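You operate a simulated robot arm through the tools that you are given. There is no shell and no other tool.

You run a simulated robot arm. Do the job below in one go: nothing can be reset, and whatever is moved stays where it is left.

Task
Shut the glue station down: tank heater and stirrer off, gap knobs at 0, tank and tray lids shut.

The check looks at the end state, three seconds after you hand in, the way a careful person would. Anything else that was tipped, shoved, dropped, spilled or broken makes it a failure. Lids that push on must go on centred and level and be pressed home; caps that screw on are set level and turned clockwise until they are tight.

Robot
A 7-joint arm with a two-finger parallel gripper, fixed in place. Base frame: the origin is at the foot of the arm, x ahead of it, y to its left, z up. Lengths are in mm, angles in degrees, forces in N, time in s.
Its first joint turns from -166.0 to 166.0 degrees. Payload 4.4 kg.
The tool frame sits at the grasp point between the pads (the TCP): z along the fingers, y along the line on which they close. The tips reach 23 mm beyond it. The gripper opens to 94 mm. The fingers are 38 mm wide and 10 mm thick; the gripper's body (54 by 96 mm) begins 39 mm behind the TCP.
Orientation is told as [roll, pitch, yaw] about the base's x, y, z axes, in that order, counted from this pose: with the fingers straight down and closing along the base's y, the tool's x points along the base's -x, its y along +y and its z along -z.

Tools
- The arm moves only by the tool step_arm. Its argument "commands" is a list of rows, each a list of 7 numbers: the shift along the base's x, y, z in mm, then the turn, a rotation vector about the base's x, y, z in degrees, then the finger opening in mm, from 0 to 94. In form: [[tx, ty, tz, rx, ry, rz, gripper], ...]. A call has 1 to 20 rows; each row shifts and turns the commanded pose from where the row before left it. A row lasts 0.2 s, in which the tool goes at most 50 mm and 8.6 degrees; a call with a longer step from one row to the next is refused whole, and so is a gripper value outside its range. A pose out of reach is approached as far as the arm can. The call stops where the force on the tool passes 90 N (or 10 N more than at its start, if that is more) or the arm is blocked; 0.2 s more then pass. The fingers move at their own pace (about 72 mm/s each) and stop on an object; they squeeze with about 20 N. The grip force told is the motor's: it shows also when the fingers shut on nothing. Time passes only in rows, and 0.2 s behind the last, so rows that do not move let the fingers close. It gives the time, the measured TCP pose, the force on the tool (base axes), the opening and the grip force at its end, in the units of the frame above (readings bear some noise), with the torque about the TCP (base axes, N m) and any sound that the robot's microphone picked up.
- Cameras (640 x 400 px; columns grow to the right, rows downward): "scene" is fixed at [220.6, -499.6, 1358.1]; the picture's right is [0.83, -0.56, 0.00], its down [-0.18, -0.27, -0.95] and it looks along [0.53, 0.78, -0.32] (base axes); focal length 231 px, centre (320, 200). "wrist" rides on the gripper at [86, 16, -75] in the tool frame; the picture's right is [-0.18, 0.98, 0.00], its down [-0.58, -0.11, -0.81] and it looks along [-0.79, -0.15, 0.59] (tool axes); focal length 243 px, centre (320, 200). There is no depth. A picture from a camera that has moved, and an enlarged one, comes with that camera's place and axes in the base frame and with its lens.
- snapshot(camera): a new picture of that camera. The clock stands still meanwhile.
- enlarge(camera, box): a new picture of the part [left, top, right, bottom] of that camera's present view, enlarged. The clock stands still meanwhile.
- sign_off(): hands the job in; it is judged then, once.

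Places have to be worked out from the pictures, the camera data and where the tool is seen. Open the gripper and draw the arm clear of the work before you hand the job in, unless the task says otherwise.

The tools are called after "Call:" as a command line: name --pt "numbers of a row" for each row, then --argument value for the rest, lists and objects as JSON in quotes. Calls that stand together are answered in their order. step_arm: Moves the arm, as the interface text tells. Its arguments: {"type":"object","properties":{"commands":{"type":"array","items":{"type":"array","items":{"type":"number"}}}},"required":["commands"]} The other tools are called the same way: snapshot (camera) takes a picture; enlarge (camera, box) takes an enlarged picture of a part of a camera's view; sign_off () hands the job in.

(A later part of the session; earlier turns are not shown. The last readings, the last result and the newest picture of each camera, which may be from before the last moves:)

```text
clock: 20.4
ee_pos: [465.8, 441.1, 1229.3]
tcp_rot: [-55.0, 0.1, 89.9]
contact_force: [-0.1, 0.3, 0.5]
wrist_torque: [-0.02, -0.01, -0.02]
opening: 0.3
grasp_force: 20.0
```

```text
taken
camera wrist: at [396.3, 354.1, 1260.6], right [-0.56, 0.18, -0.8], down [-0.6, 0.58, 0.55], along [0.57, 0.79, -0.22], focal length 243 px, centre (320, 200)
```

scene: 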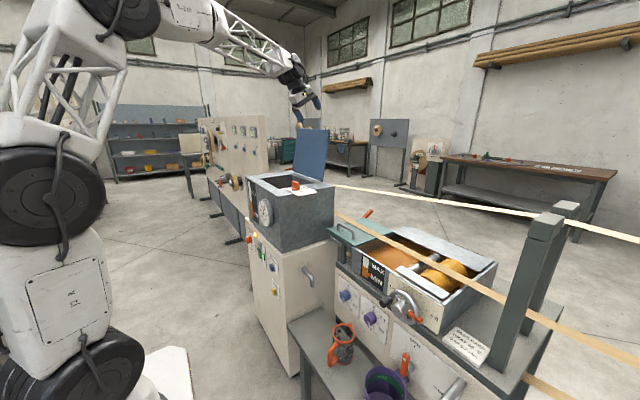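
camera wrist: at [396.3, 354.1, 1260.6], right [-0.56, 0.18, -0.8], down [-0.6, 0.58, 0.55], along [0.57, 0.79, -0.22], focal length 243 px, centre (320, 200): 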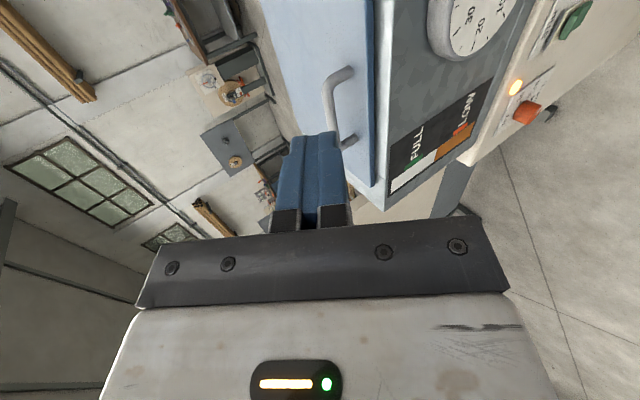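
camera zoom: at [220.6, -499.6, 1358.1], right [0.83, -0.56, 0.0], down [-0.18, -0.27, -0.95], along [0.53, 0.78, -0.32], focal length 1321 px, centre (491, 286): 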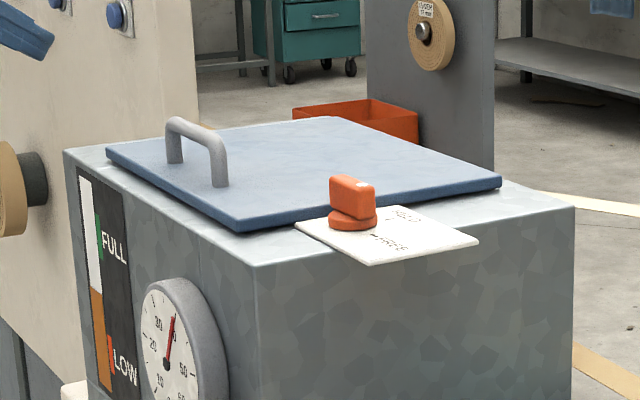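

The tank lid lies flat and shut. Next I take the tool down in front of the control panel, pointing horizontally at it, to see the heater knob and stirrer rocker.

Call:
step_arm --pt "-45 0 0 0 -7 0 0" --pt "-45 0 0 0 -7 0 0" --pt "-46 5 -10 0 -7 0 0" --pt "0 15 -43 0 -7 0 0" --pt "0 15 -43 0 -7 0 0" --pt "0 15 -43 0 0 0 0" --pt "0 15 -43 0 0 0 0" --pt "0 15 -43 0 0 0 0" --pt "0 15 -43 0 0 0 0" --pt "0 15 -43 0 0 0 0" --pt "0 15 -43 0 0 0 0" --pt "0 15 -43 0 0 0 0" --pt "0 15 -43 0 0 0 0"

Call:
snapshot --camera "wrist"

Call:
snapshot --camera "scene"

```text
clock: 23.2
ee_pos: [330.4, 597.1, 791.6]
tcp_rot: [-89.9, 0.0, 90.0]
contact_force: [-0.4, 0.1, -0.1]
wrist_torque: [0.0, -0.03, 0.0]
opening: 0.0
grasp_force: 19.5
```

```text
taken
camera wrist: at [257.2, 509.2, 775.7], right [0.0, 0.18, -0.98], down [-0.81, 0.58, 0.11], along [0.59, 0.79, 0.15], focal length 243 px, centre (320, 200)
```

wrist: 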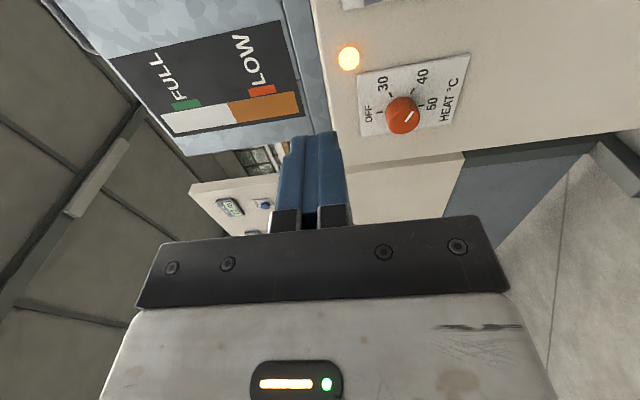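

```text
taken
```

scene: 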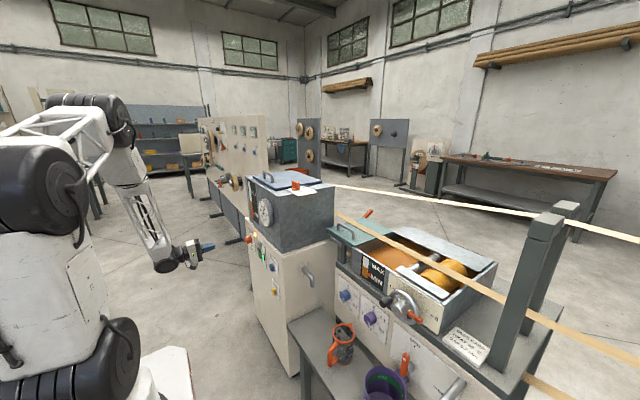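

Call:
enlarge --camera "wrist" --box '[330, 30, 480, 150]'

Call:
enlarge --camera "scene" --box '[235, 215, 295, 275]'

```text
3.33 times, centred on (405, 90) of wrist
camera zoom: at [257.2, 509.2, 775.7], right [0.0, 0.18, -0.98], down [-0.81, 0.58, 0.11], along [0.59, 0.79, 0.15], focal length 809 px, centre (37, 567)
```

zoom: 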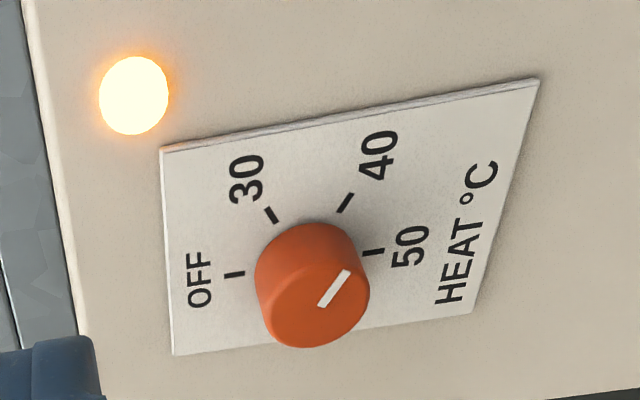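

```text
6.67 times, centred on (265, 245) of scene
camera zoom: at [220.6, -499.6, 1358.1], right [0.83, -0.56, 0.0], down [-0.18, -0.27, -0.95], along [0.53, 0.78, -0.32], focal length 1542 px, centre (687, -100)
```

zoom: 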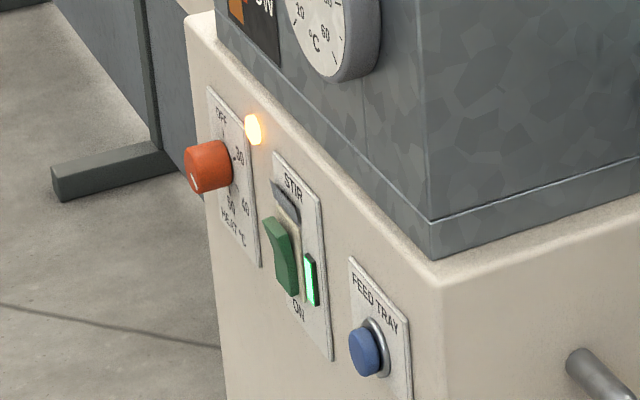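

The heater knob is a plain cylinder: axis at y≈724, z≈703, face x≈535, panel x≈562, pointing at 40 (120° clockwise from OFF at 12 o'clock). I move in front of it, pre-rolling the gripper +60° so I can then turn −120°.

Call:
step_arm --pt "12 16 -11 7.5 0 0 60" --pt "12 16 -11 7.5 0 0 60" --pt "12 16 -11 7.5 0 0 60" --pt "12 16 -11 7.5 0 0 60" --pt "12 16 -11 7.5 0 0 60" --pt "12 16 -11 7.5 0 0 60" --pt "12 16 -11 7.5 0 0 60" --pt "16 15 -12 7.5 0 0 60"

Call:
snapshot --camera "wrist"

Call:
enlarge --camera "scene" --box '[190, 200, 300, 290]'

```text
clock: 25.0
ee_pos: [430.8, 723.3, 700.7]
tcp_rot: [-90.0, -60.1, 90.1]
contact_force: [0.0, -0.9, -0.6]
wrist_torque: [0.0, 0.01, 0.01]
opening: 60.3
grasp_force: 0.1
```

```text
taken
camera wrist: at [357.1, 694.7, 619.5], right [0.0, 0.94, -0.33], down [-0.81, 0.2, 0.56], along [0.59, 0.27, 0.76], focal length 243 px, centre (320, 200)
```

wrist: 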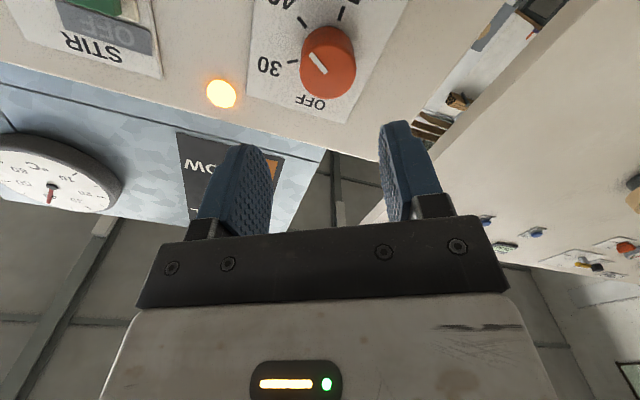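

```text
4.44 times, centred on (245, 245) of scene
camera zoom: at [220.6, -499.6, 1358.1], right [0.83, -0.56, 0.0], down [-0.18, -0.27, -0.95], along [0.53, 0.78, -0.32], focal length 1028 px, centre (653, 0)
```

zoom: 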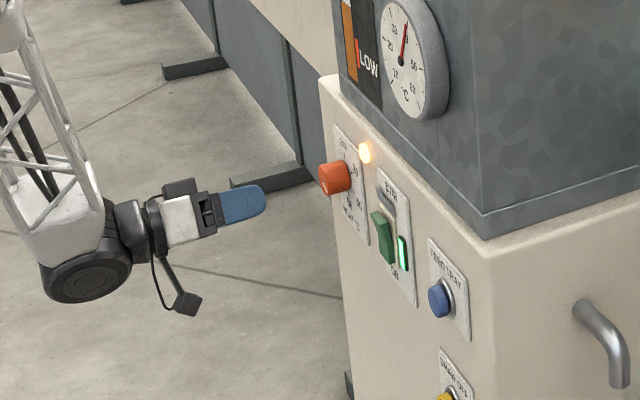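

Call:
enlarge --camera "wrist" --box '[240, 0, 400, 110]'

```text
3.64 times, centred on (320, 55) of wrist
camera zoom: at [357.1, 694.7, 619.5], right [0.0, 0.94, -0.33], down [-0.81, 0.2, 0.56], along [0.59, 0.27, 0.76], focal length 882 px, centre (320, 727)
```

zoom: 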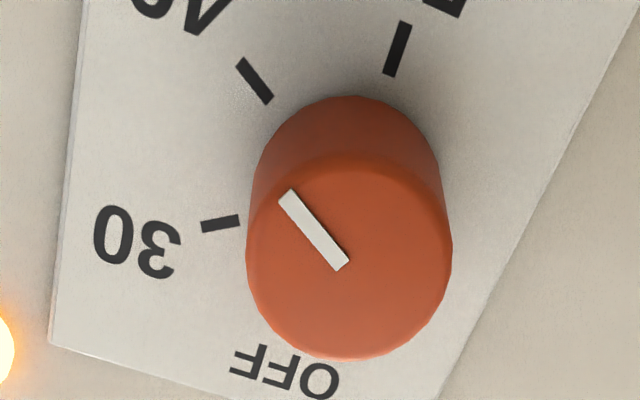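

Pointer confirmed on 40; the axis is at about (726, 701). I advance so the fingertips surround the knob, then close.

Call:
step_arm --pt "34 1 0 0 0 0 60" --pt "34 1 0 0 0 0 60" --pt "20 0 0 0 0 0 60" --pt "12 0 0 0 0 0 60"

Call:
snapshot --camera "wrist"

Call:
enlarge --camera "scene" --box '[210, 210, 290, 280]'

```text
clock: 26.0
ee_pos: [530.2, 725.4, 701.5]
tcp_rot: [-90.0, -59.9, 90.1]
contact_force: [-0.8, -0.3, -0.4]
wrist_torque: [-0.02, -0.01, 0.02]
opening: 59.8
grasp_force: 0.0
```

```text
taken
camera wrist: at [456.1, 696.3, 619.3], right [0.0, 0.94, -0.33], down [-0.81, 0.2, 0.56], along [0.59, 0.27, 0.76], focal length 243 px, centre (320, 200)
```

wrist: 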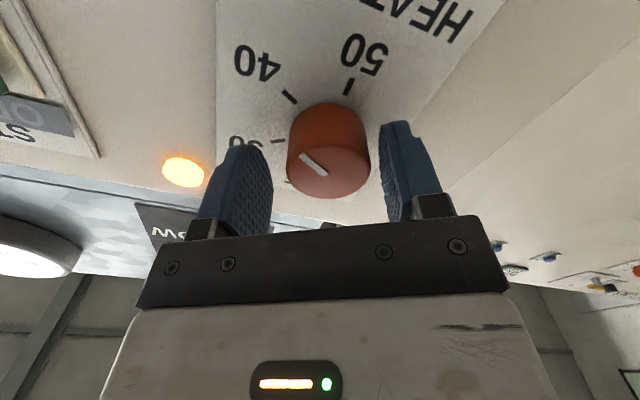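

```text
5.71 times, centred on (250, 245) of scene
camera zoom: at [220.6, -499.6, 1358.1], right [0.83, -0.56, 0.0], down [-0.18, -0.27, -0.95], along [0.53, 0.78, -0.32], focal length 1321 px, centre (720, -57)
```

zoom: 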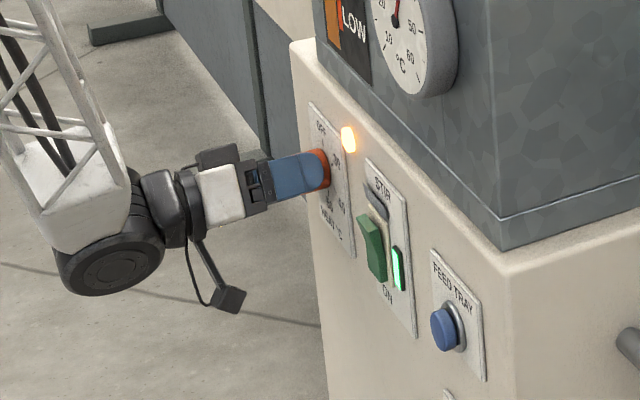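

The knob sits between the pads. I close and hold.

Call:
step_arm --pt "0 0 0 0 0 0 30" --pt "0 0 0 0 0 0 30" --pt "0 0 0 0 0 0 30"

```text
clock: 26.8
ee_pos: [529.8, 726.7, 700.7]
tcp_rot: [-90.0, -60.0, 89.9]
contact_force: [17.1, 34.2, -19.2]
wrist_torque: [-0.07, -0.32, -0.05]
opening: 49.1
grasp_force: 20.0
```

The knob is 49 mm across and the side force says I'm off its axis along the closing line. I shift in the direction of that force to centre.

Call:
step_arm --pt "0 1.3 -0.75 0 0 0 30" --pt "0 0 0 0 0 0 30"

```text
clock: 27.4
ee_pos: [530.5, 728.2, 701.3]
tcp_rot: [-90.0, -60.0, 90.0]
contact_force: [5.2, 31.4, -16.7]
wrist_torque: [-0.01, 0.04, 0.07]
opening: 46.5
grasp_force: 18.0
```

Call:
step_arm --pt "0 1.7 -1.0 0 0 0 30" --pt "0 1.7 -1.0 0 0 0 30" --pt "0 0 0 0 0 0 30"

```text
clock: 28.2
ee_pos: [529.2, 729.4, 698.7]
tcp_rot: [-90.1, -60.0, 90.1]
contact_force: [-26.0, -37.2, 23.4]
wrist_torque: [0.03, -0.57, -0.29]
opening: 41.9
grasp_force: 45.1
```

Slight overshoot; I go back about half of that.

Call:
step_arm --pt "0 -1.5 0.9 0 0 0 30" --pt "0 0 0 0 0 0 30"

```text
clock: 28.8
ee_pos: [530.5, 729.0, 698.9]
tcp_rot: [-90.0, -60.0, 89.9]
contact_force: [4.3, 4.0, -6.8]
wrist_torque: [-0.05, -0.11, -0.42]
opening: 42.1
grasp_force: 44.5
```

Centred now. I start turning the knob counter-clockwise, 40° first.

Call:
step_arm --pt "0 0 0 -8 0 0 30" --pt "0 0 0 -8 0 0 30" --pt "0 0 0 -8 0 0 30" --pt "0 0 0 -8 0 0 30" --pt "0 0 0 -8 0 0 30"

Call:
snapshot --camera "wrist"

```text
clock: 30.0
ee_pos: [528.9, 729.1, 699.0]
tcp_rot: [-90.0, -19.9, 89.9]
contact_force: [1.6, -7.3, 0.2]
wrist_torque: [0.01, 0.52, 0.28]
opening: 41.7
grasp_force: 44.6
```

```text
taken
camera wrist: at [456.1, 652.5, 656.2], right [0.0, 0.51, -0.86], down [-0.81, 0.51, 0.3], along [0.59, 0.69, 0.41], focal length 243 px, centre (320, 200)
```

wrist: 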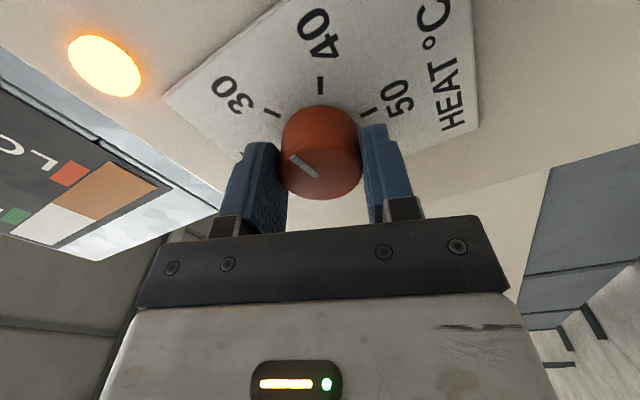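

The pointer is moving from 40 toward 30. I turn the remaining 80°.

Call:
step_arm --pt "0 0 0 -8 0 0 30" --pt "0 0 0 -8 0 0 30" --pt "0 0 0 -8 0 0 30" --pt "0 0 0 -8 0 0 30" --pt "0 0 0 -8 0 0 30" --pt "0 0 0 -8 0 0 30" --pt "0 0 0 -8 0 0 30" --pt "0 0 0 -8 0 0 30" --pt "0 0 0 -8 0 0 30" --pt "0 0 0 -6 0 0 30"

Call:
snapshot --camera "wrist"

Call:
enlarge --camera "wrist" --box '[220, 40, 420, 220]'

```text
clock: 32.2
ee_pos: [530.8, 730.3, 701.9]
tcp_rot: [-90.1, 58.0, 89.9]
contact_force: [-8.0, -21.5, 29.1]
wrist_torque: [0.01, -0.12, -0.95]
opening: 41.8
grasp_force: 44.4
```

```text
taken
camera wrist: at [456.1, 669.3, 766.8], right [0.0, -0.74, -0.68], down [-0.81, 0.4, -0.44], along [0.59, 0.55, -0.59], focal length 243 px, centre (320, 200)
```

wrist: 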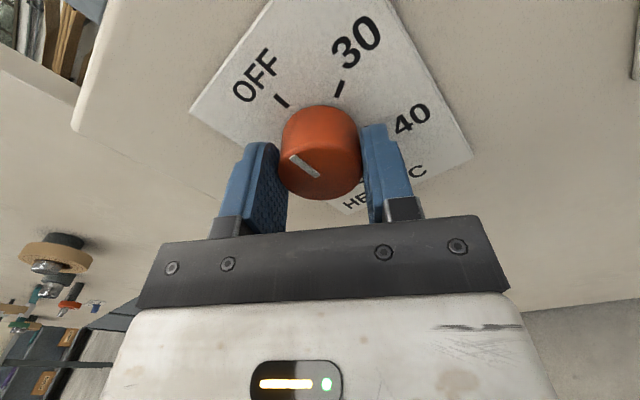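

```text
2.22 times, centred on (320, 130) of wrist
camera zoom: at [456.1, 669.3, 766.8], right [0.0, -0.74, -0.68], down [-0.81, 0.4, -0.44], along [0.59, 0.55, -0.59], focal length 539 px, centre (320, 356)
```

zoom: 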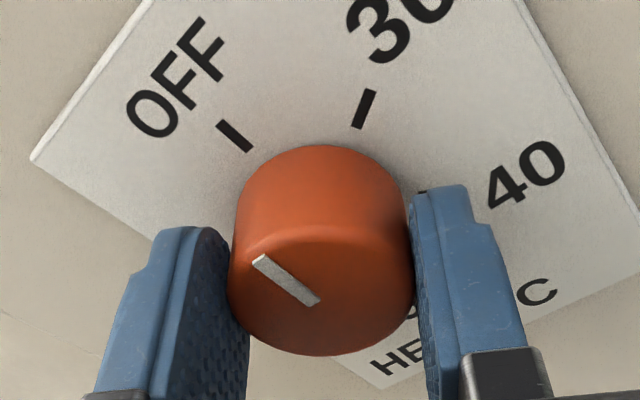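

The pointer looks to be at OFF. I release and back away to check it and the lamp.

Call:
step_arm --pt "0 0 0 0 0 0 60" --pt "0 0 0 0 0 0 64" --pt "-30 0 0 0 0 0 64" --pt "-40 0 0 0 0 0 64"

Call:
snapshot --camera "wrist"

Call:
enlarge --camera "wrist" --box '[240, 0, 400, 110]'

Call:
enlarge --camera "scene" --box '[230, 215, 290, 275]'

```text
clock: 33.2
ee_pos: [460.5, 728.8, 700.0]
tcp_rot: [-90.0, 57.9, 90.0]
contact_force: [-0.2, 0.7, -0.4]
wrist_torque: [-0.04, -0.02, 0.03]
opening: 64.3
grasp_force: 0.0
```

```text
taken
camera wrist: at [387.0, 669.3, 766.1], right [0.0, -0.74, -0.68], down [-0.81, 0.4, -0.44], along [0.59, 0.55, -0.59], focal length 243 px, centre (320, 200)
```

wrist: 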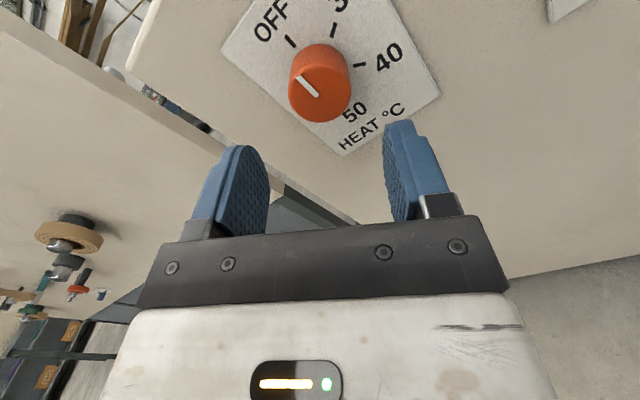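

```text
3.64 times, centred on (320, 55) of wrist
camera zoom: at [387.0, 669.3, 766.1], right [0.0, -0.74, -0.68], down [-0.81, 0.4, -0.44], along [0.59, 0.55, -0.59], focal length 882 px, centre (320, 727)
```

zoom: 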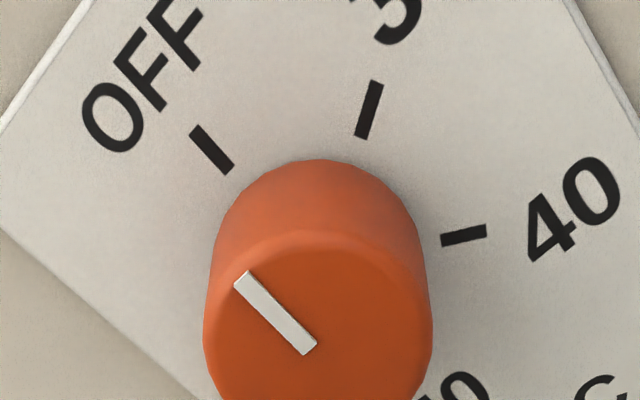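

```text
6.67 times, centred on (260, 245) of scene
camera zoom: at [220.6, -499.6, 1358.1], right [0.83, -0.56, 0.0], down [-0.18, -0.27, -0.95], along [0.53, 0.78, -0.32], focal length 1542 px, centre (720, -100)
```

zoom: 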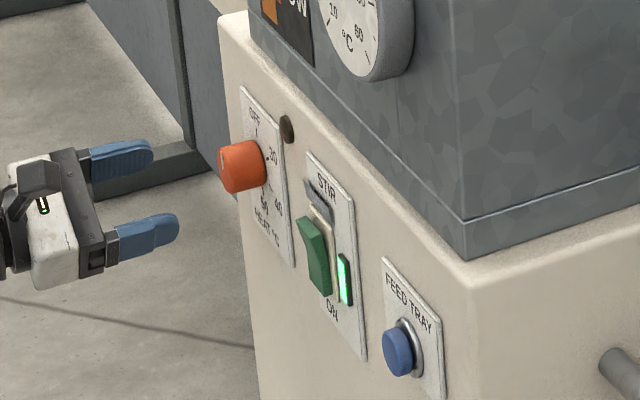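

Heater is off — its lamp is out and the pointer is on OFF. I now move over in front of the stirrer switch for a look.

Call:
step_arm --pt "-10 -24 0 8 0 0 0" --pt "-10 -24 0 8 0 0 0" --pt "-10 -24 0 8 0 0 0" --pt "0 -24 0 8 0 0 0" --pt "0 -24 0 8 0 0 0" --pt "0 -24 0 8 0 0 0" --pt "0 -25 0 8 0 0 0" --pt "0 0 0 2 0 0 0"

Call:
snapshot --camera "wrist"

Call:
enlarge --camera "wrist" --box '[220, 0, 440, 140]'

```text
clock: 35.0
ee_pos: [429.9, 560.4, 699.3]
tcp_rot: [-89.9, -0.1, 90.1]
contact_force: [0.1, 0.7, 0.4]
wrist_torque: [-0.06, 0.0, 0.01]
opening: 0.1
grasp_force: 19.9
```

```text
taken
camera wrist: at [356.2, 472.4, 684.7], right [0.0, 0.19, -0.98], down [-0.81, 0.58, 0.11], along [0.59, 0.79, 0.15], focal length 243 px, centre (320, 200)
```

wrist: 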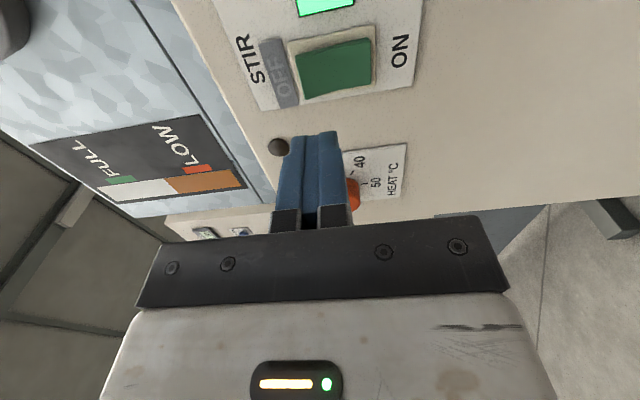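

```text
2.86 times, centred on (330, 70) of wrist
camera zoom: at [356.2, 472.4, 684.7], right [0.0, 0.19, -0.98], down [-0.81, 0.58, 0.11], along [0.59, 0.79, 0.15], focal length 693 px, centre (291, 571)
```

zoom: 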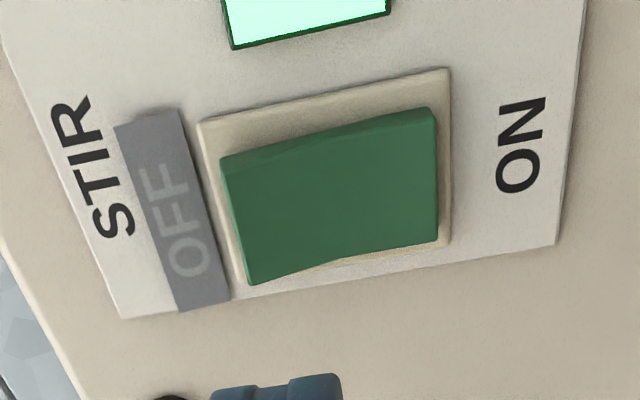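

The green rocker spans z≈662–718 at y≈565, pressed in at its lower ON side; I press its upper half. I line the closed fingertips up at z≈707 and close in.

Call:
step_arm --pt "30 4 7 0 0 0 0" --pt "30 0 0 0 0 0 0" --pt "20 0 0 0 0 0 0"

Call:
snapshot --camera "wrist"

Call:
enlarge --camera "wrist" --box '[200, 40, 440, 200]'

Call:
enlarge --camera "scene" --box '[230, 215, 290, 275]'

```text
clock: 35.8
ee_pos: [509.5, 563.8, 707.4]
tcp_rot: [-90.0, 0.1, 89.9]
contact_force: [0.1, 0.6, 0.4]
wrist_torque: [0.0, 0.01, 0.01]
opening: 0.2
grasp_force: 19.9
```

```text
taken
camera wrist: at [435.5, 476.2, 692.2], right [0.0, 0.18, -0.98], down [-0.81, 0.58, 0.11], along [0.59, 0.79, 0.15], focal length 243 px, centre (320, 200)
```

wrist: 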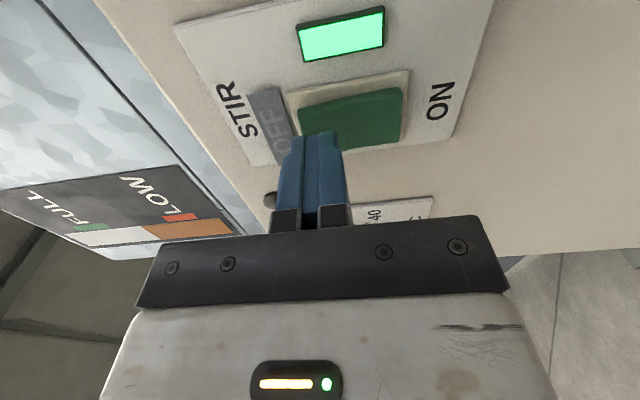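

```text
2.50 times, centred on (320, 120) of wrist
camera zoom: at [435.5, 476.2, 692.2], right [0.0, 0.18, -0.98], down [-0.81, 0.58, 0.11], along [0.59, 0.79, 0.15], focal length 606 px, centre (320, 400)
```

zoom: 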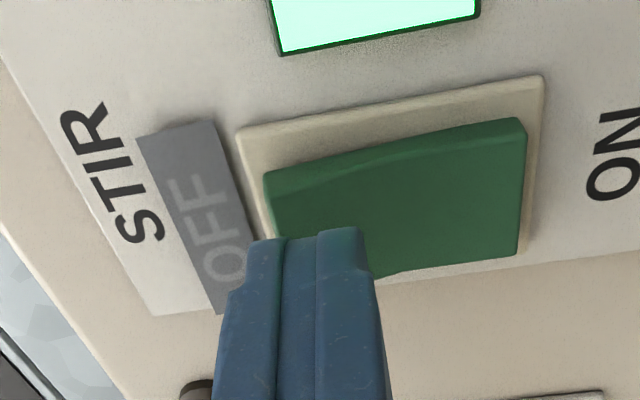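

```text
6.67 times, centred on (260, 245) of scene
camera zoom: at [220.6, -499.6, 1358.1], right [0.83, -0.56, 0.0], down [-0.18, -0.27, -0.95], along [0.53, 0.78, -0.32], focal length 1542 px, centre (720, -100)
```

zoom: 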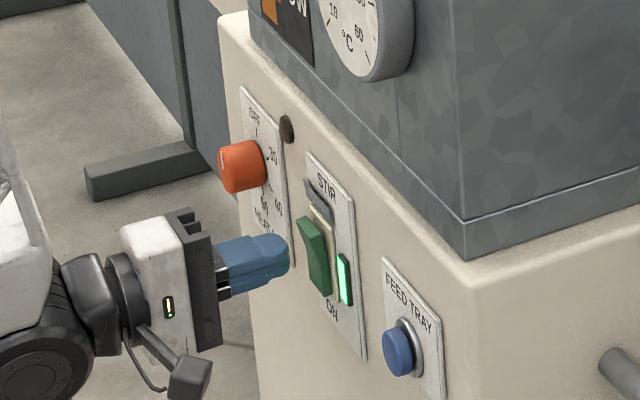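

The fingertips are aimed at the upper half of the rocker. I press in small steps.

Call:
step_arm --pt "5 0 0 0 0 0 0" --pt "4 0 0 0 0 0 0" --pt "3 0 0 0 0 0 0" --pt "3 0 0 0 0 0 0"

Call:
enlarge --camera "wrist" --box '[200, 0, 440, 200]'

```text
clock: 36.8
ee_pos: [523.5, 564.2, 706.7]
tcp_rot: [-90.0, 0.0, 90.0]
contact_force: [-1.0, -0.6, -0.1]
wrist_torque: [0.01, 0.02, -0.01]
opening: 0.2
grasp_force: 19.8
```

```text
2.00 times, centred on (320, 100) of wrist
camera zoom: at [450.9, 476.9, 691.5], right [0.0, 0.18, -0.98], down [-0.81, 0.58, 0.11], along [0.59, 0.79, 0.15], focal length 485 px, centre (320, 400)
```

zoom: 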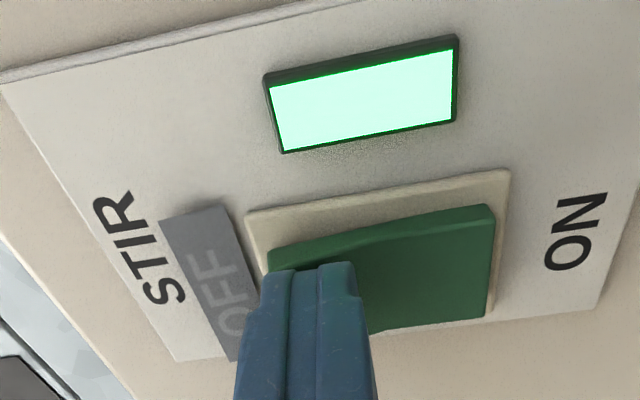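

Call:
step_arm --pt "3 0 0 0 0 0 0" --pt "3 0 0 0 0 0 0" --pt "2 0 0 0 0 0 0"

Call:
enlarge --camera "wrist" --box '[200, 0, 440, 200]'

```text
clock: 37.6
ee_pos: [530.5, 563.5, 706.6]
tcp_rot: [-90.0, 0.1, 90.2]
contact_force: [-40.6, -6.2, 19.3]
wrist_torque: [-0.04, -0.08, -0.16]
opening: 0.1
grasp_force: 19.7
heard: click
stopped in row 3: the force on the tool passed its limit at 102 N (the readings are from after the stop); the commanded pose is now the measured one
```

```text
2.00 times, centred on (320, 100) of wrist
camera zoom: at [455.9, 476.6, 691.7], right [0.0, 0.18, -0.98], down [-0.81, 0.58, 0.11], along [0.59, 0.79, 0.15], focal length 485 px, centre (320, 400)
```

zoom: 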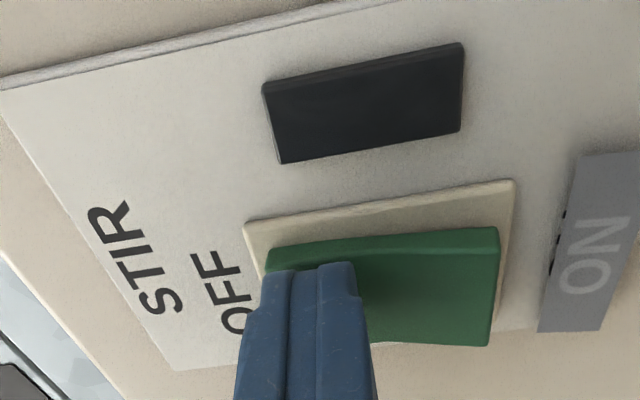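

Click heard, the stir lamp went dark, the rocker is on OFF. I back off and swing over to face the gap knobs, rolling the camera to the top so it stays clear of the jug and bucket.

Call:
step_arm --pt "-30 0 0 0 0 0 0" --pt "-45 0 10 0 0 0 0" --pt "-40 0 10 0 0 0 0" --pt "0 -45 5 -7.5 0 0 0" --pt "0 -45 5 -7.5 0 0 0" --pt "0 -45 5 -7.5 0 0 0" --pt "0 -45 5 -7.5 0 0 0" --pt "0 -45 5 -7.5 0 0 0" --pt "0 -45 5 -7.5 0 0 0" --pt "0 -45 0 -7.5 0 0 60" --pt "0 -45 0 -7.5 0 0 60" --pt "0 -45 0 -7.5 0 0 60" --pt "0 -45 0 -7.5 0 0 60" --pt "0 -45 0 -7.5 0 0 60" --pt "0 -38 0 -7.5 0 0 60"

Call:
snapshot --camera "wrist"

Call:
snapshot --camera "scene"

```text
clock: 41.0
ee_pos: [431.3, 57.6, 829.5]
tcp_rot: [-166.5, 79.9, 13.1]
contact_force: [0.1, 0.0, -0.1]
wrist_torque: [0.01, 0.02, -0.01]
opening: 60.1
grasp_force: 0.0
out of reach, approached as far as the arm can: row 15
stopped in row 15: the arm was blocked; the commanded pose is now the measured one
```

```text
taken
camera wrist: at [344.1, 38.1, 903.0], right [0.03, -0.97, -0.22], down [-0.69, 0.14, -0.71], along [0.72, 0.17, -0.67], focal length 243 px, centre (320, 200)
```

wrist: 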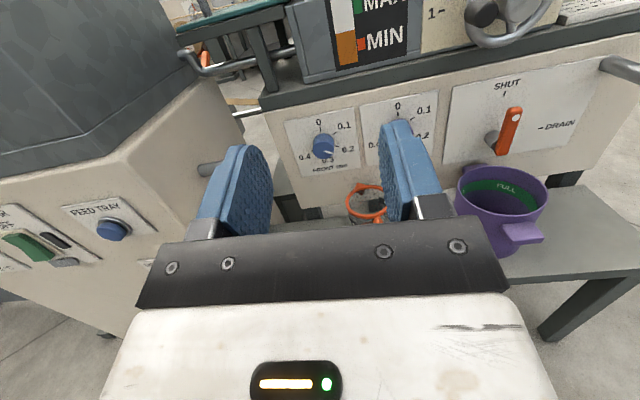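

```text
taken
```

scene: 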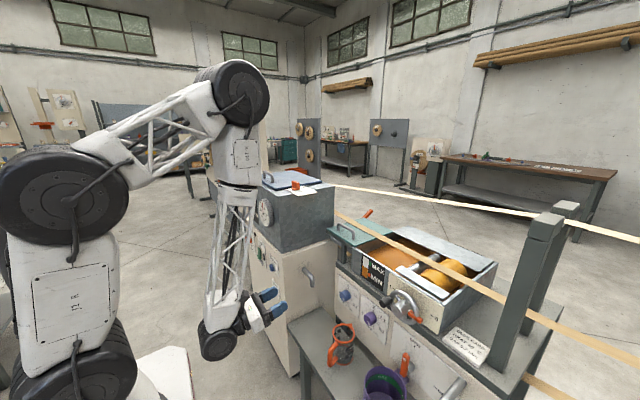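

The arm ran out of room close to its base and tilted up ~10°; nothing was touched. I take a closer look at the gap dials from here, then correct the tilt while moving outward.

Call:
enlarge --camera "wrist" --box '[270, 70, 450, 190]'

Call:
enlarge --camera "wrist" --box '[420, 0, 640, 170]'

Call:
step_arm --pt "20 0 0 0 0 0 60" --pt "30 0 -5 -1.2 5 0.3 60" --pt "35 0 -20 -1.15 4.8 0.3 60" --pt "40 0 -20 0 0 0 60"

Call:
snapshot --camera "wrist"

```text
3.33 times, centred on (360, 130) of wrist
camera zoom: at [344.1, 38.1, 903.0], right [0.03, -0.97, -0.22], down [-0.69, 0.14, -0.71], along [0.72, 0.17, -0.67], focal length 809 px, centre (187, 433)
```

zoom: 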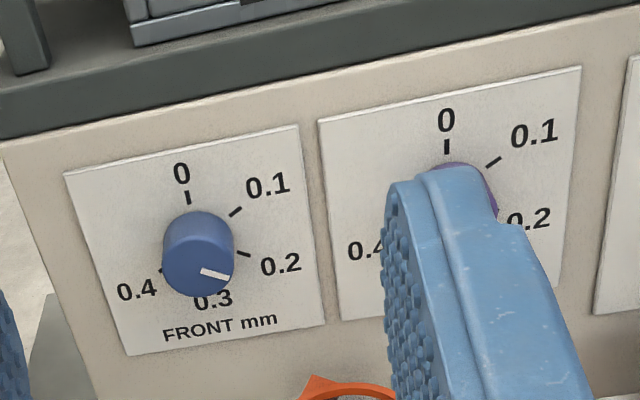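

```text
2.35 times, centred on (530, 85) of wrist
camera zoom: at [344.1, 38.1, 903.0], right [0.03, -0.97, -0.22], down [-0.69, 0.14, -0.71], along [0.72, 0.17, -0.67], focal length 571 px, centre (-174, 471)
```

zoom: 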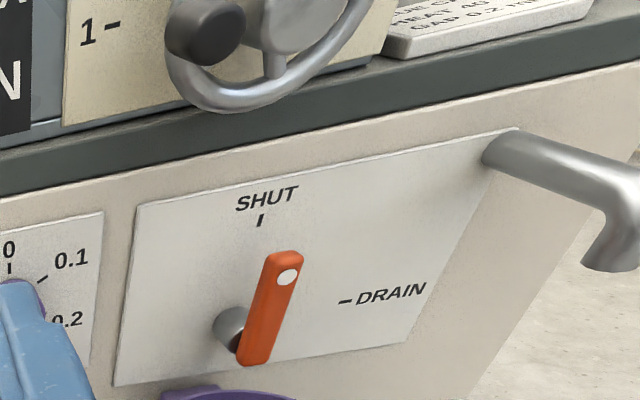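

```text
clock: 42.0
ee_pos: [543.0, 94.6, 780.4]
tcp_rot: [-145.4, 90.0, 34.3]
contact_force: [0.3, -0.1, 0.4]
wrist_torque: [-0.01, -0.01, -0.01]
opening: 60.1
grasp_force: 0.1
out of reach, approached as far as the arm can: row 1, 2, 3, 4
```

```text
taken
camera wrist: at [469.6, 78.7, 867.9], right [0.0, -0.98, -0.18], down [-0.81, 0.11, -0.58], along [0.59, 0.15, -0.79], focal length 243 px, centre (320, 200)
```

wrist: 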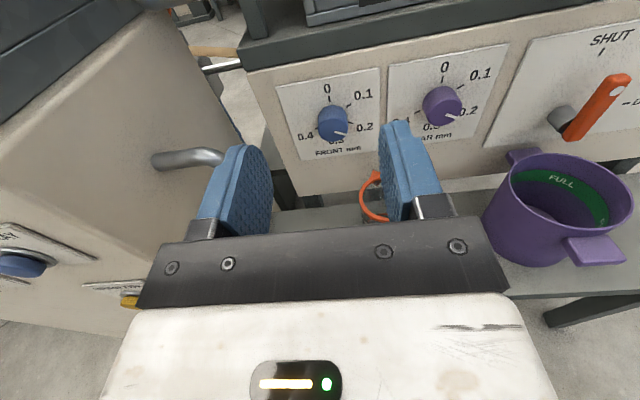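

The pose still differs from what I commanded; I pause a moment to see whether it converges.

Call:
step_arm --pt "0 0 0 0 0 0 60" --pt "0 0 0 0 0 0 60"

Call:
snapshot --camera "scene"

```text
clock: 42.6
ee_pos: [543.3, 95.5, 780.4]
tcp_rot: [-167.2, 89.9, 12.5]
contact_force: [0.1, 0.5, 0.0]
wrist_torque: [0.0, 0.03, 0.04]
opening: 60.0
grasp_force: 0.0
```

```text
taken
```

scene: 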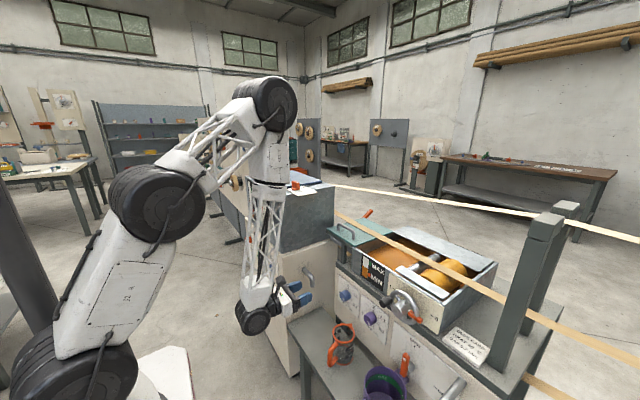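

The tool is now level, camera on top, at y≈95. I look closely at both dials.

Call:
enlarge --camera "wrist" --box '[270, 60, 400, 170]'

Call:
enlarge --camera "wrist" --box '[380, 30, 520, 150]'

Call:
enlarge --camera "scene" --box '[330, 270, 410, 350]'

```text
3.64 times, centred on (335, 115) of wrist
camera zoom: at [470.0, 78.8, 867.9], right [0.0, -0.98, -0.18], down [-0.81, 0.11, -0.58], along [0.59, 0.15, -0.79], focal length 882 px, centre (266, 509)
```

zoom: 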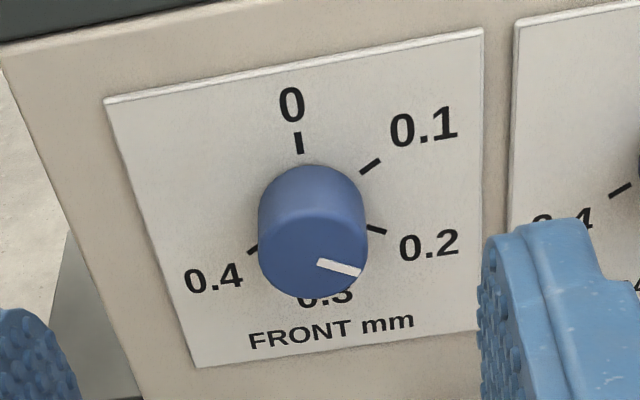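

```text
3.33 times, centred on (450, 90) of wrist
camera zoom: at [470.0, 78.8, 867.9], right [0.0, -0.98, -0.18], down [-0.81, 0.11, -0.58], along [0.59, 0.15, -0.79], focal length 809 px, centre (-113, 567)
```

zoom: 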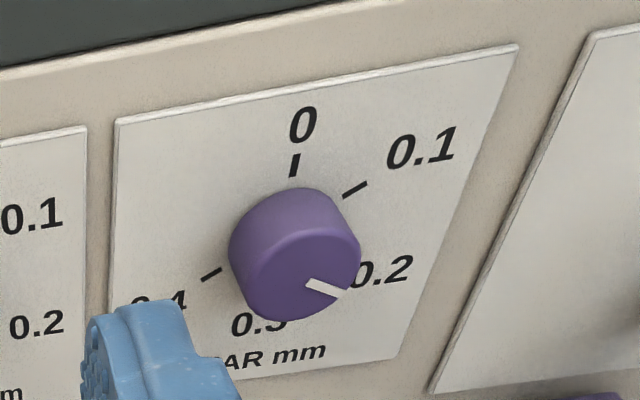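

```text
5.00 times, centred on (370, 310) of scene
camera zoom: at [220.6, -499.6, 1358.1], right [0.83, -0.56, 0.0], down [-0.18, -0.27, -0.95], along [0.53, 0.78, -0.32], focal length 1156 px, centre (70, -350)
```

zoom: 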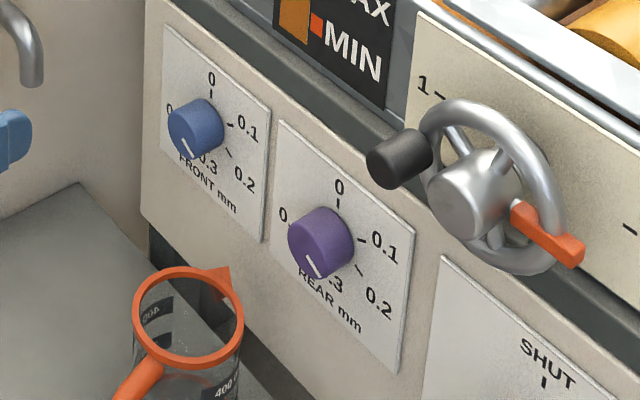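

Both dials have 60° steps from 0 at 12 o'clock, with both pointers at about 0.2 (≈115–120°). Knob axes: FRONT (y≈102, z≈650), REAR (y≈−48, z≈650), faces x≈757, panel x≈785. I line up on FRONT, pre-rolled +59°.

Call:
step_arm --pt "20 0 -10 7.4 0 0 60" --pt "20 1 -15 7.4 0 0 60" --pt "15 1 -20 7.4 0 0 60" --pt "10 1 -20 7.4 0 0 60" --pt "5 1 -20 7.4 0 0 60" --pt "5 1 -20 7.4 0 0 60" --pt "5 1 -20 7.4 0 0 60" --pt "7 1 -6 7.2 0 0 60" --pt "0 0 0 0 0 0 60"

Call:
snapshot --camera "wrist"

Call:
snapshot --camera "scene"

```text
clock: 44.6
ee_pos: [578.2, 99.8, 638.1]
tcp_rot: [-90.3, 30.9, 89.8]
contact_force: [0.1, 0.5, 0.2]
wrist_torque: [0.01, -0.01, -0.02]
opening: 60.0
grasp_force: 0.1
out of reach, approached as far as the arm can: row 1, 2, 3
```

```text
taken
camera wrist: at [504.6, 16.9, 669.2], right [0.0, -0.35, -0.94], down [-0.81, 0.56, -0.21], along [0.59, 0.76, -0.28], focal length 243 px, centre (320, 200)
```

wrist: 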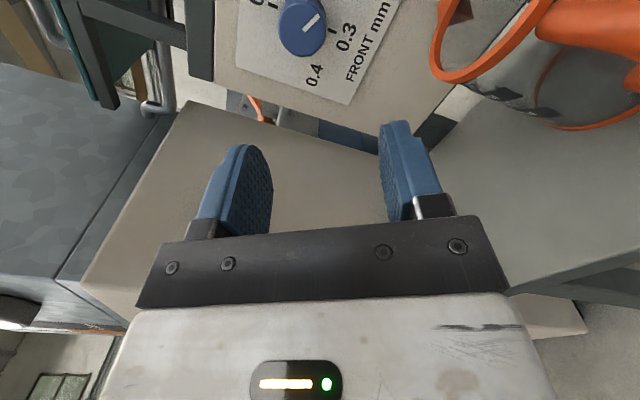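

```text
taken
```

scene: 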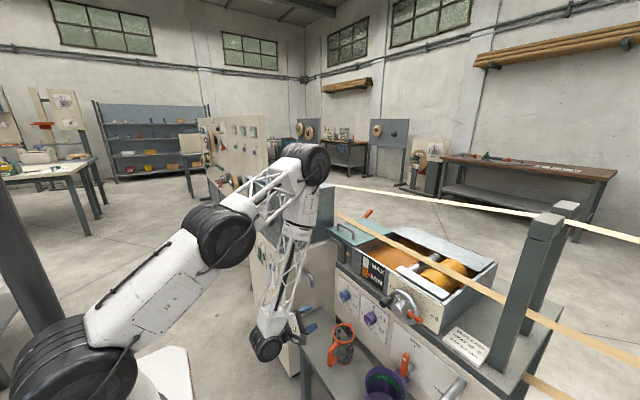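

Call:
step_arm --pt "20 2 12 0 0 0 60" --pt "40 0 0 0 0 0 60" --pt "30 0 0 0 0 0 60" --pt "0 0 0 0 0 0 60"

Call:
snapshot --camera "wrist"

Call:
enlarge --camera "wrist" --box '[230, 0, 410, 120]'

Call:
enlarge --camera "scene" --box '[270, 250, 410, 380]'

```text
clock: 45.6
ee_pos: [658.6, 123.5, 645.7]
tcp_rot: [-90.3, 31.0, 89.4]
contact_force: [-0.6, -0.2, -0.4]
wrist_torque: [0.0, 0.0, 0.0]
opening: 60.1
grasp_force: 0.1
out of reach, approached as far as the arm can: row 2, 3
```

```text
taken
camera wrist: at [583.8, 40.7, 678.8], right [0.0, -0.35, -0.94], down [-0.8, 0.56, -0.21], along [0.6, 0.75, -0.28], focal length 243 px, centre (320, 200)
```

wrist: 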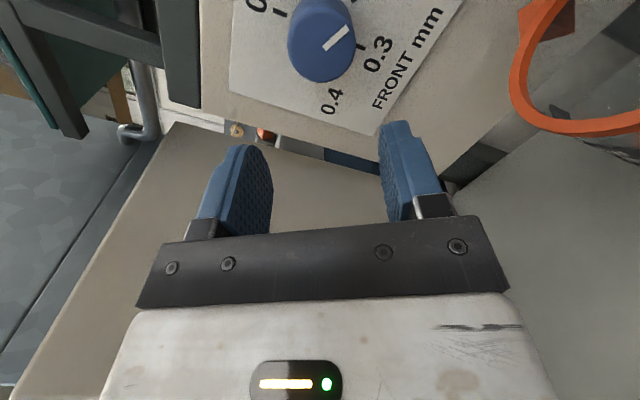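

```text
3.33 times, centred on (320, 60) of wrist
camera zoom: at [583.8, 40.7, 678.8], right [0.0, -0.35, -0.94], down [-0.8, 0.56, -0.21], along [0.6, 0.75, -0.28], focal length 809 px, centre (320, 667)
```

zoom: 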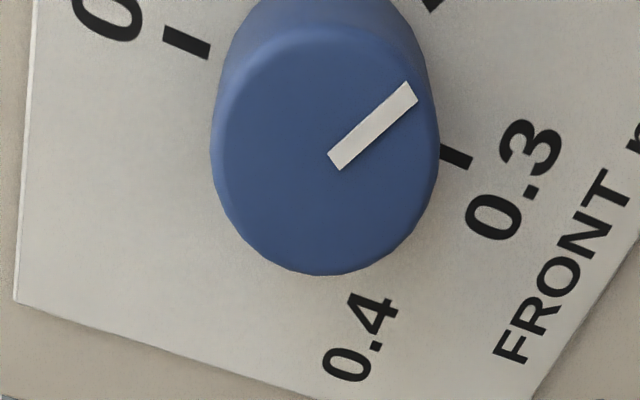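

```text
3.08 times, centred on (340, 315) of scene
camera zoom: at [220.6, -499.6, 1358.1], right [0.83, -0.56, 0.0], down [-0.18, -0.27, -0.95], along [0.53, 0.78, -0.32], focal length 712 px, centre (258, -154)
```

zoom: 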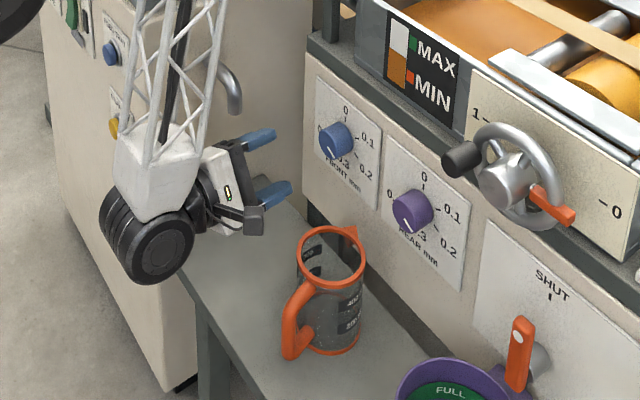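

The knob is near, but the pose drifted in y (the solver fell short near a joint limit). I correct in small steps and see how it responds.

Call:
step_arm --pt "0 -8 1 0 0 0 60" --pt "0 0 0 0 0 0 60"

```text
clock: 46.2
ee_pos: [656.0, 123.1, 648.7]
tcp_rot: [-90.4, 31.1, 89.3]
contact_force: [0.7, -0.1, 0.7]
wrist_torque: [0.02, -0.01, -0.04]
opening: 60.1
grasp_force: 0.1
out of reach, approached as far as the arm can: row 1
```

Call:
step_arm --pt "0 0 0 8 0 0 60" --pt "0 0 0 8 0 0 60" --pt "0 -8 0 0 0 0 60" --pt "0 -8 0 0 0 0 60"

```text
clock: 47.2
ee_pos: [652.2, 120.4, 648.2]
tcp_rot: [-90.3, 14.9, 89.4]
contact_force: [-0.1, -0.7, -0.2]
wrist_torque: [0.05, 0.05, 0.0]
opening: 60.2
grasp_force: 0.1
out of reach, approached as far as the arm can: row 3, 4
```

It keeps running into a joint limit with this wrist posture. I retreat, unwind to the starting tool-down posture, and come back with a different roll.

Call:
step_arm --pt "-30 0 10 7.5 0 0 60" --pt "-30 0 20 7.5 0 0 60" --pt "-10 0 40 0 8.2 0 60" --pt "-10 0 40 0 8.2 0 60" --pt "-10 0 40 0 8.2 0 60" --pt "-10 0 40 0 8.2 0 60" --pt "0 0 45 0 8.2 0 60" --pt "0 0 45 0 8.2 0 60" --pt "0 0 45 0 8.2 0 60" --pt "0 0 45 0 8.2 0 60" --pt "0 0 45 0 8.2 0 60" --pt "0 0 45 0 8.2 0 60" --pt "0 0 40 0 8.0 0 60"

```text
clock: 50.0
ee_pos: [554.6, 101.9, 1143.6]
tcp_rot: [-1.3, 6.0, 93.2]
contact_force: [-3.0, 7.4, -1.2]
wrist_torque: [-0.42, -0.18, -0.11]
opening: 59.9
grasp_force: 0.1
out of reach, approached as far as the arm can: row 9
```

A small force reading; I check the pictures.

Call:
snapshot --camera "scene"

Call:
snapshot --camera "wrist"

Call:
step_arm --pt "0 0 0 0 0 0 60"

```text
taken
```

scene: 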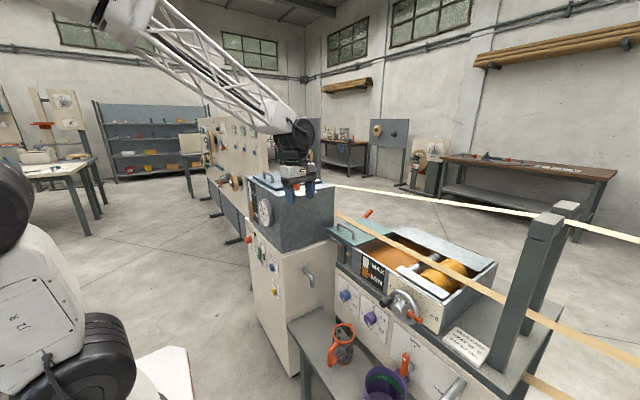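

```text
taken
camera wrist: at [542.9, 21.4, 1227.6], right [-0.99, 0.12, -0.04], down [0.05, 0.67, 0.74], along [0.12, 0.74, -0.67], focal length 243 px, centre (320, 200)
```

wrist: 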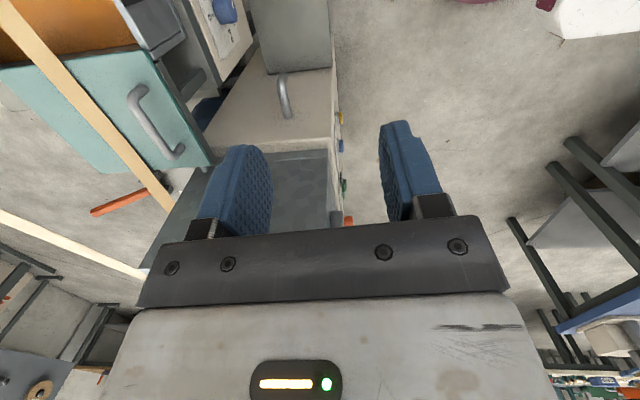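

```text
clock: 50.4
ee_pos: [550.3, 120.0, 1143.3]
tcp_rot: [-0.1, -0.1, 89.9]
contact_force: [-0.1, -0.4, -0.2]
wrist_torque: [-0.02, 0.0, -0.02]
opening: 60.1
grasp_force: 0.0
```

That was the arm swinging back to its natural elbow-up posture; force is zero now and the scene is undisturbed. I turn the wrist the other way round (−180° yaw) so the camera will end on the +y side.

Call:
step_arm --pt "0 0 5 0 0 -8.5 60" --pt "0 0 5 0 0 -8.5 60" --pt "0 0 5 0 0 -8.5 60" --pt "0 0 5 0 0 -8.5 60" --pt "0 0 5 0 0 -8.5 60" --pt "0 0 5 0 0 -8.5 60" --pt "0 0 5 0 0 -8.5 60" --pt "0 0 5 0 0 -8.5 60" --pt "0 0 0 0 0 -8.5 60" --pt "0 0 0 0 0 -8.5 60" --pt "0 0 0 0 0 -8.5 60" --pt "0 0 0 0 0 -8.5 60" --pt "0 0 0 0 0 -8.5 60" --pt "0 0 0 0 0 -8.5 60" --pt "0 0 0 0 0 -8.5 60" --pt "0 0 0 0 0 -8.5 60" --pt "0 0 0 0 0 -8.5 60" --pt "0 0 0 0 0 -8.5 60" --pt "0 0 0 0 0 -8.5 60" --pt "0 0 0 0 0 -8.5 60"

Call:
snapshot --camera "scene"

```text
clock: 54.6
ee_pos: [551.0, 119.2, 1181.8]
tcp_rot: [-0.2, 0.1, -80.1]
contact_force: [0.2, 0.9, -0.8]
wrist_torque: [0.0, 0.0, 0.04]
opening: 60.0
grasp_force: 0.0
```

```text
taken
```

scene: 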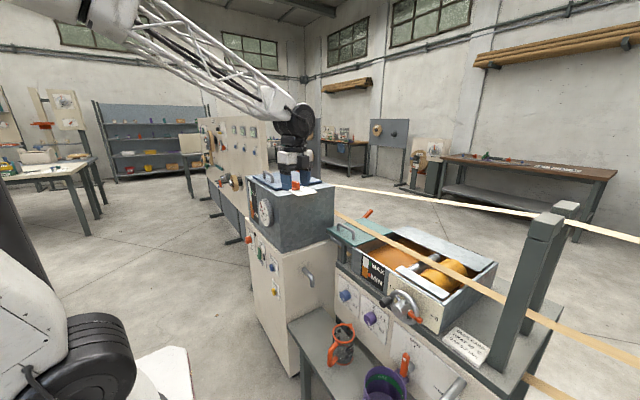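

Now I finish the yaw, and pitch the tool to horizontal while descending in front of the knobs.

Call:
step_arm --pt "0 -4 0 0 0 -5 60" --pt "0 -4 0 0 0 -4.9 60" --pt "5 -2 -45 0 -8.2 0 60" --pt "5 -2 -48 0 -8.2 0 60" --pt "5 -2 -48 0 -8.2 0 60" --pt "5 -2 -48 0 -8.2 0 60" --pt "5 -2 -48 0 -8.2 0 60" --pt "5 0 -48 0 -8.2 0 60" --pt "5 0 -48 0 -8.2 0 60"

Call:
snapshot --camera "scene"

```text
clock: 56.8
ee_pos: [567.6, 98.8, 783.5]
tcp_rot: [40.7, -2.4, -89.6]
contact_force: [0.6, 0.0, 0.5]
wrist_torque: [0.02, 0.01, -0.02]
opening: 60.0
grasp_force: 0.0
out of reach, approached as far as the arm can: row 9
stopped in row 9: the arm was blocked; the commanded pose is now the measured one
```

```text
taken
```

scene: 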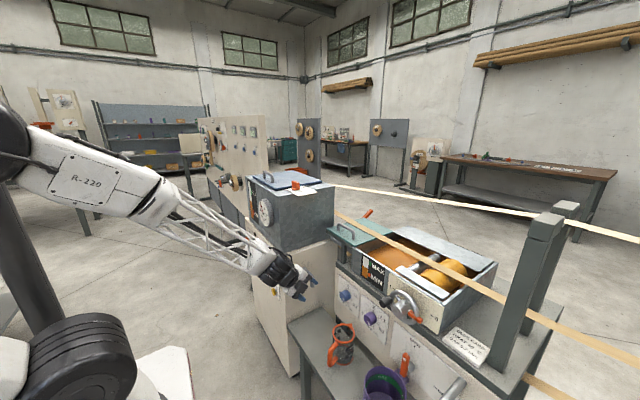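

Blocked at about 41° of pitch this close in. I test whether more pitch is available farther out from the base.

Call:
step_arm --pt "40 0 0 0 0 0 60" --pt "40 0 0 0 0 0 60" --pt "0 0 0 0 -8 0 60" --pt "0 0 0 0 -8 0 60" --pt "0 0 0 0 -8 0 60"

Call:
snapshot --camera "scene"

```text
clock: 58.0
ee_pos: [651.9, 96.4, 805.4]
tcp_rot: [43.4, -2.3, -89.4]
contact_force: [0.4, 0.1, 0.0]
wrist_torque: [0.01, 0.0, -0.02]
opening: 60.1
grasp_force: 0.1
out of reach, approached as far as the arm can: row 3, 4, 5
```

```text
taken
```

scene: 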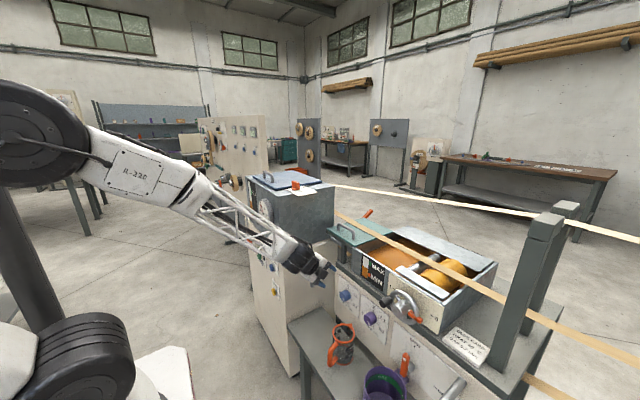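

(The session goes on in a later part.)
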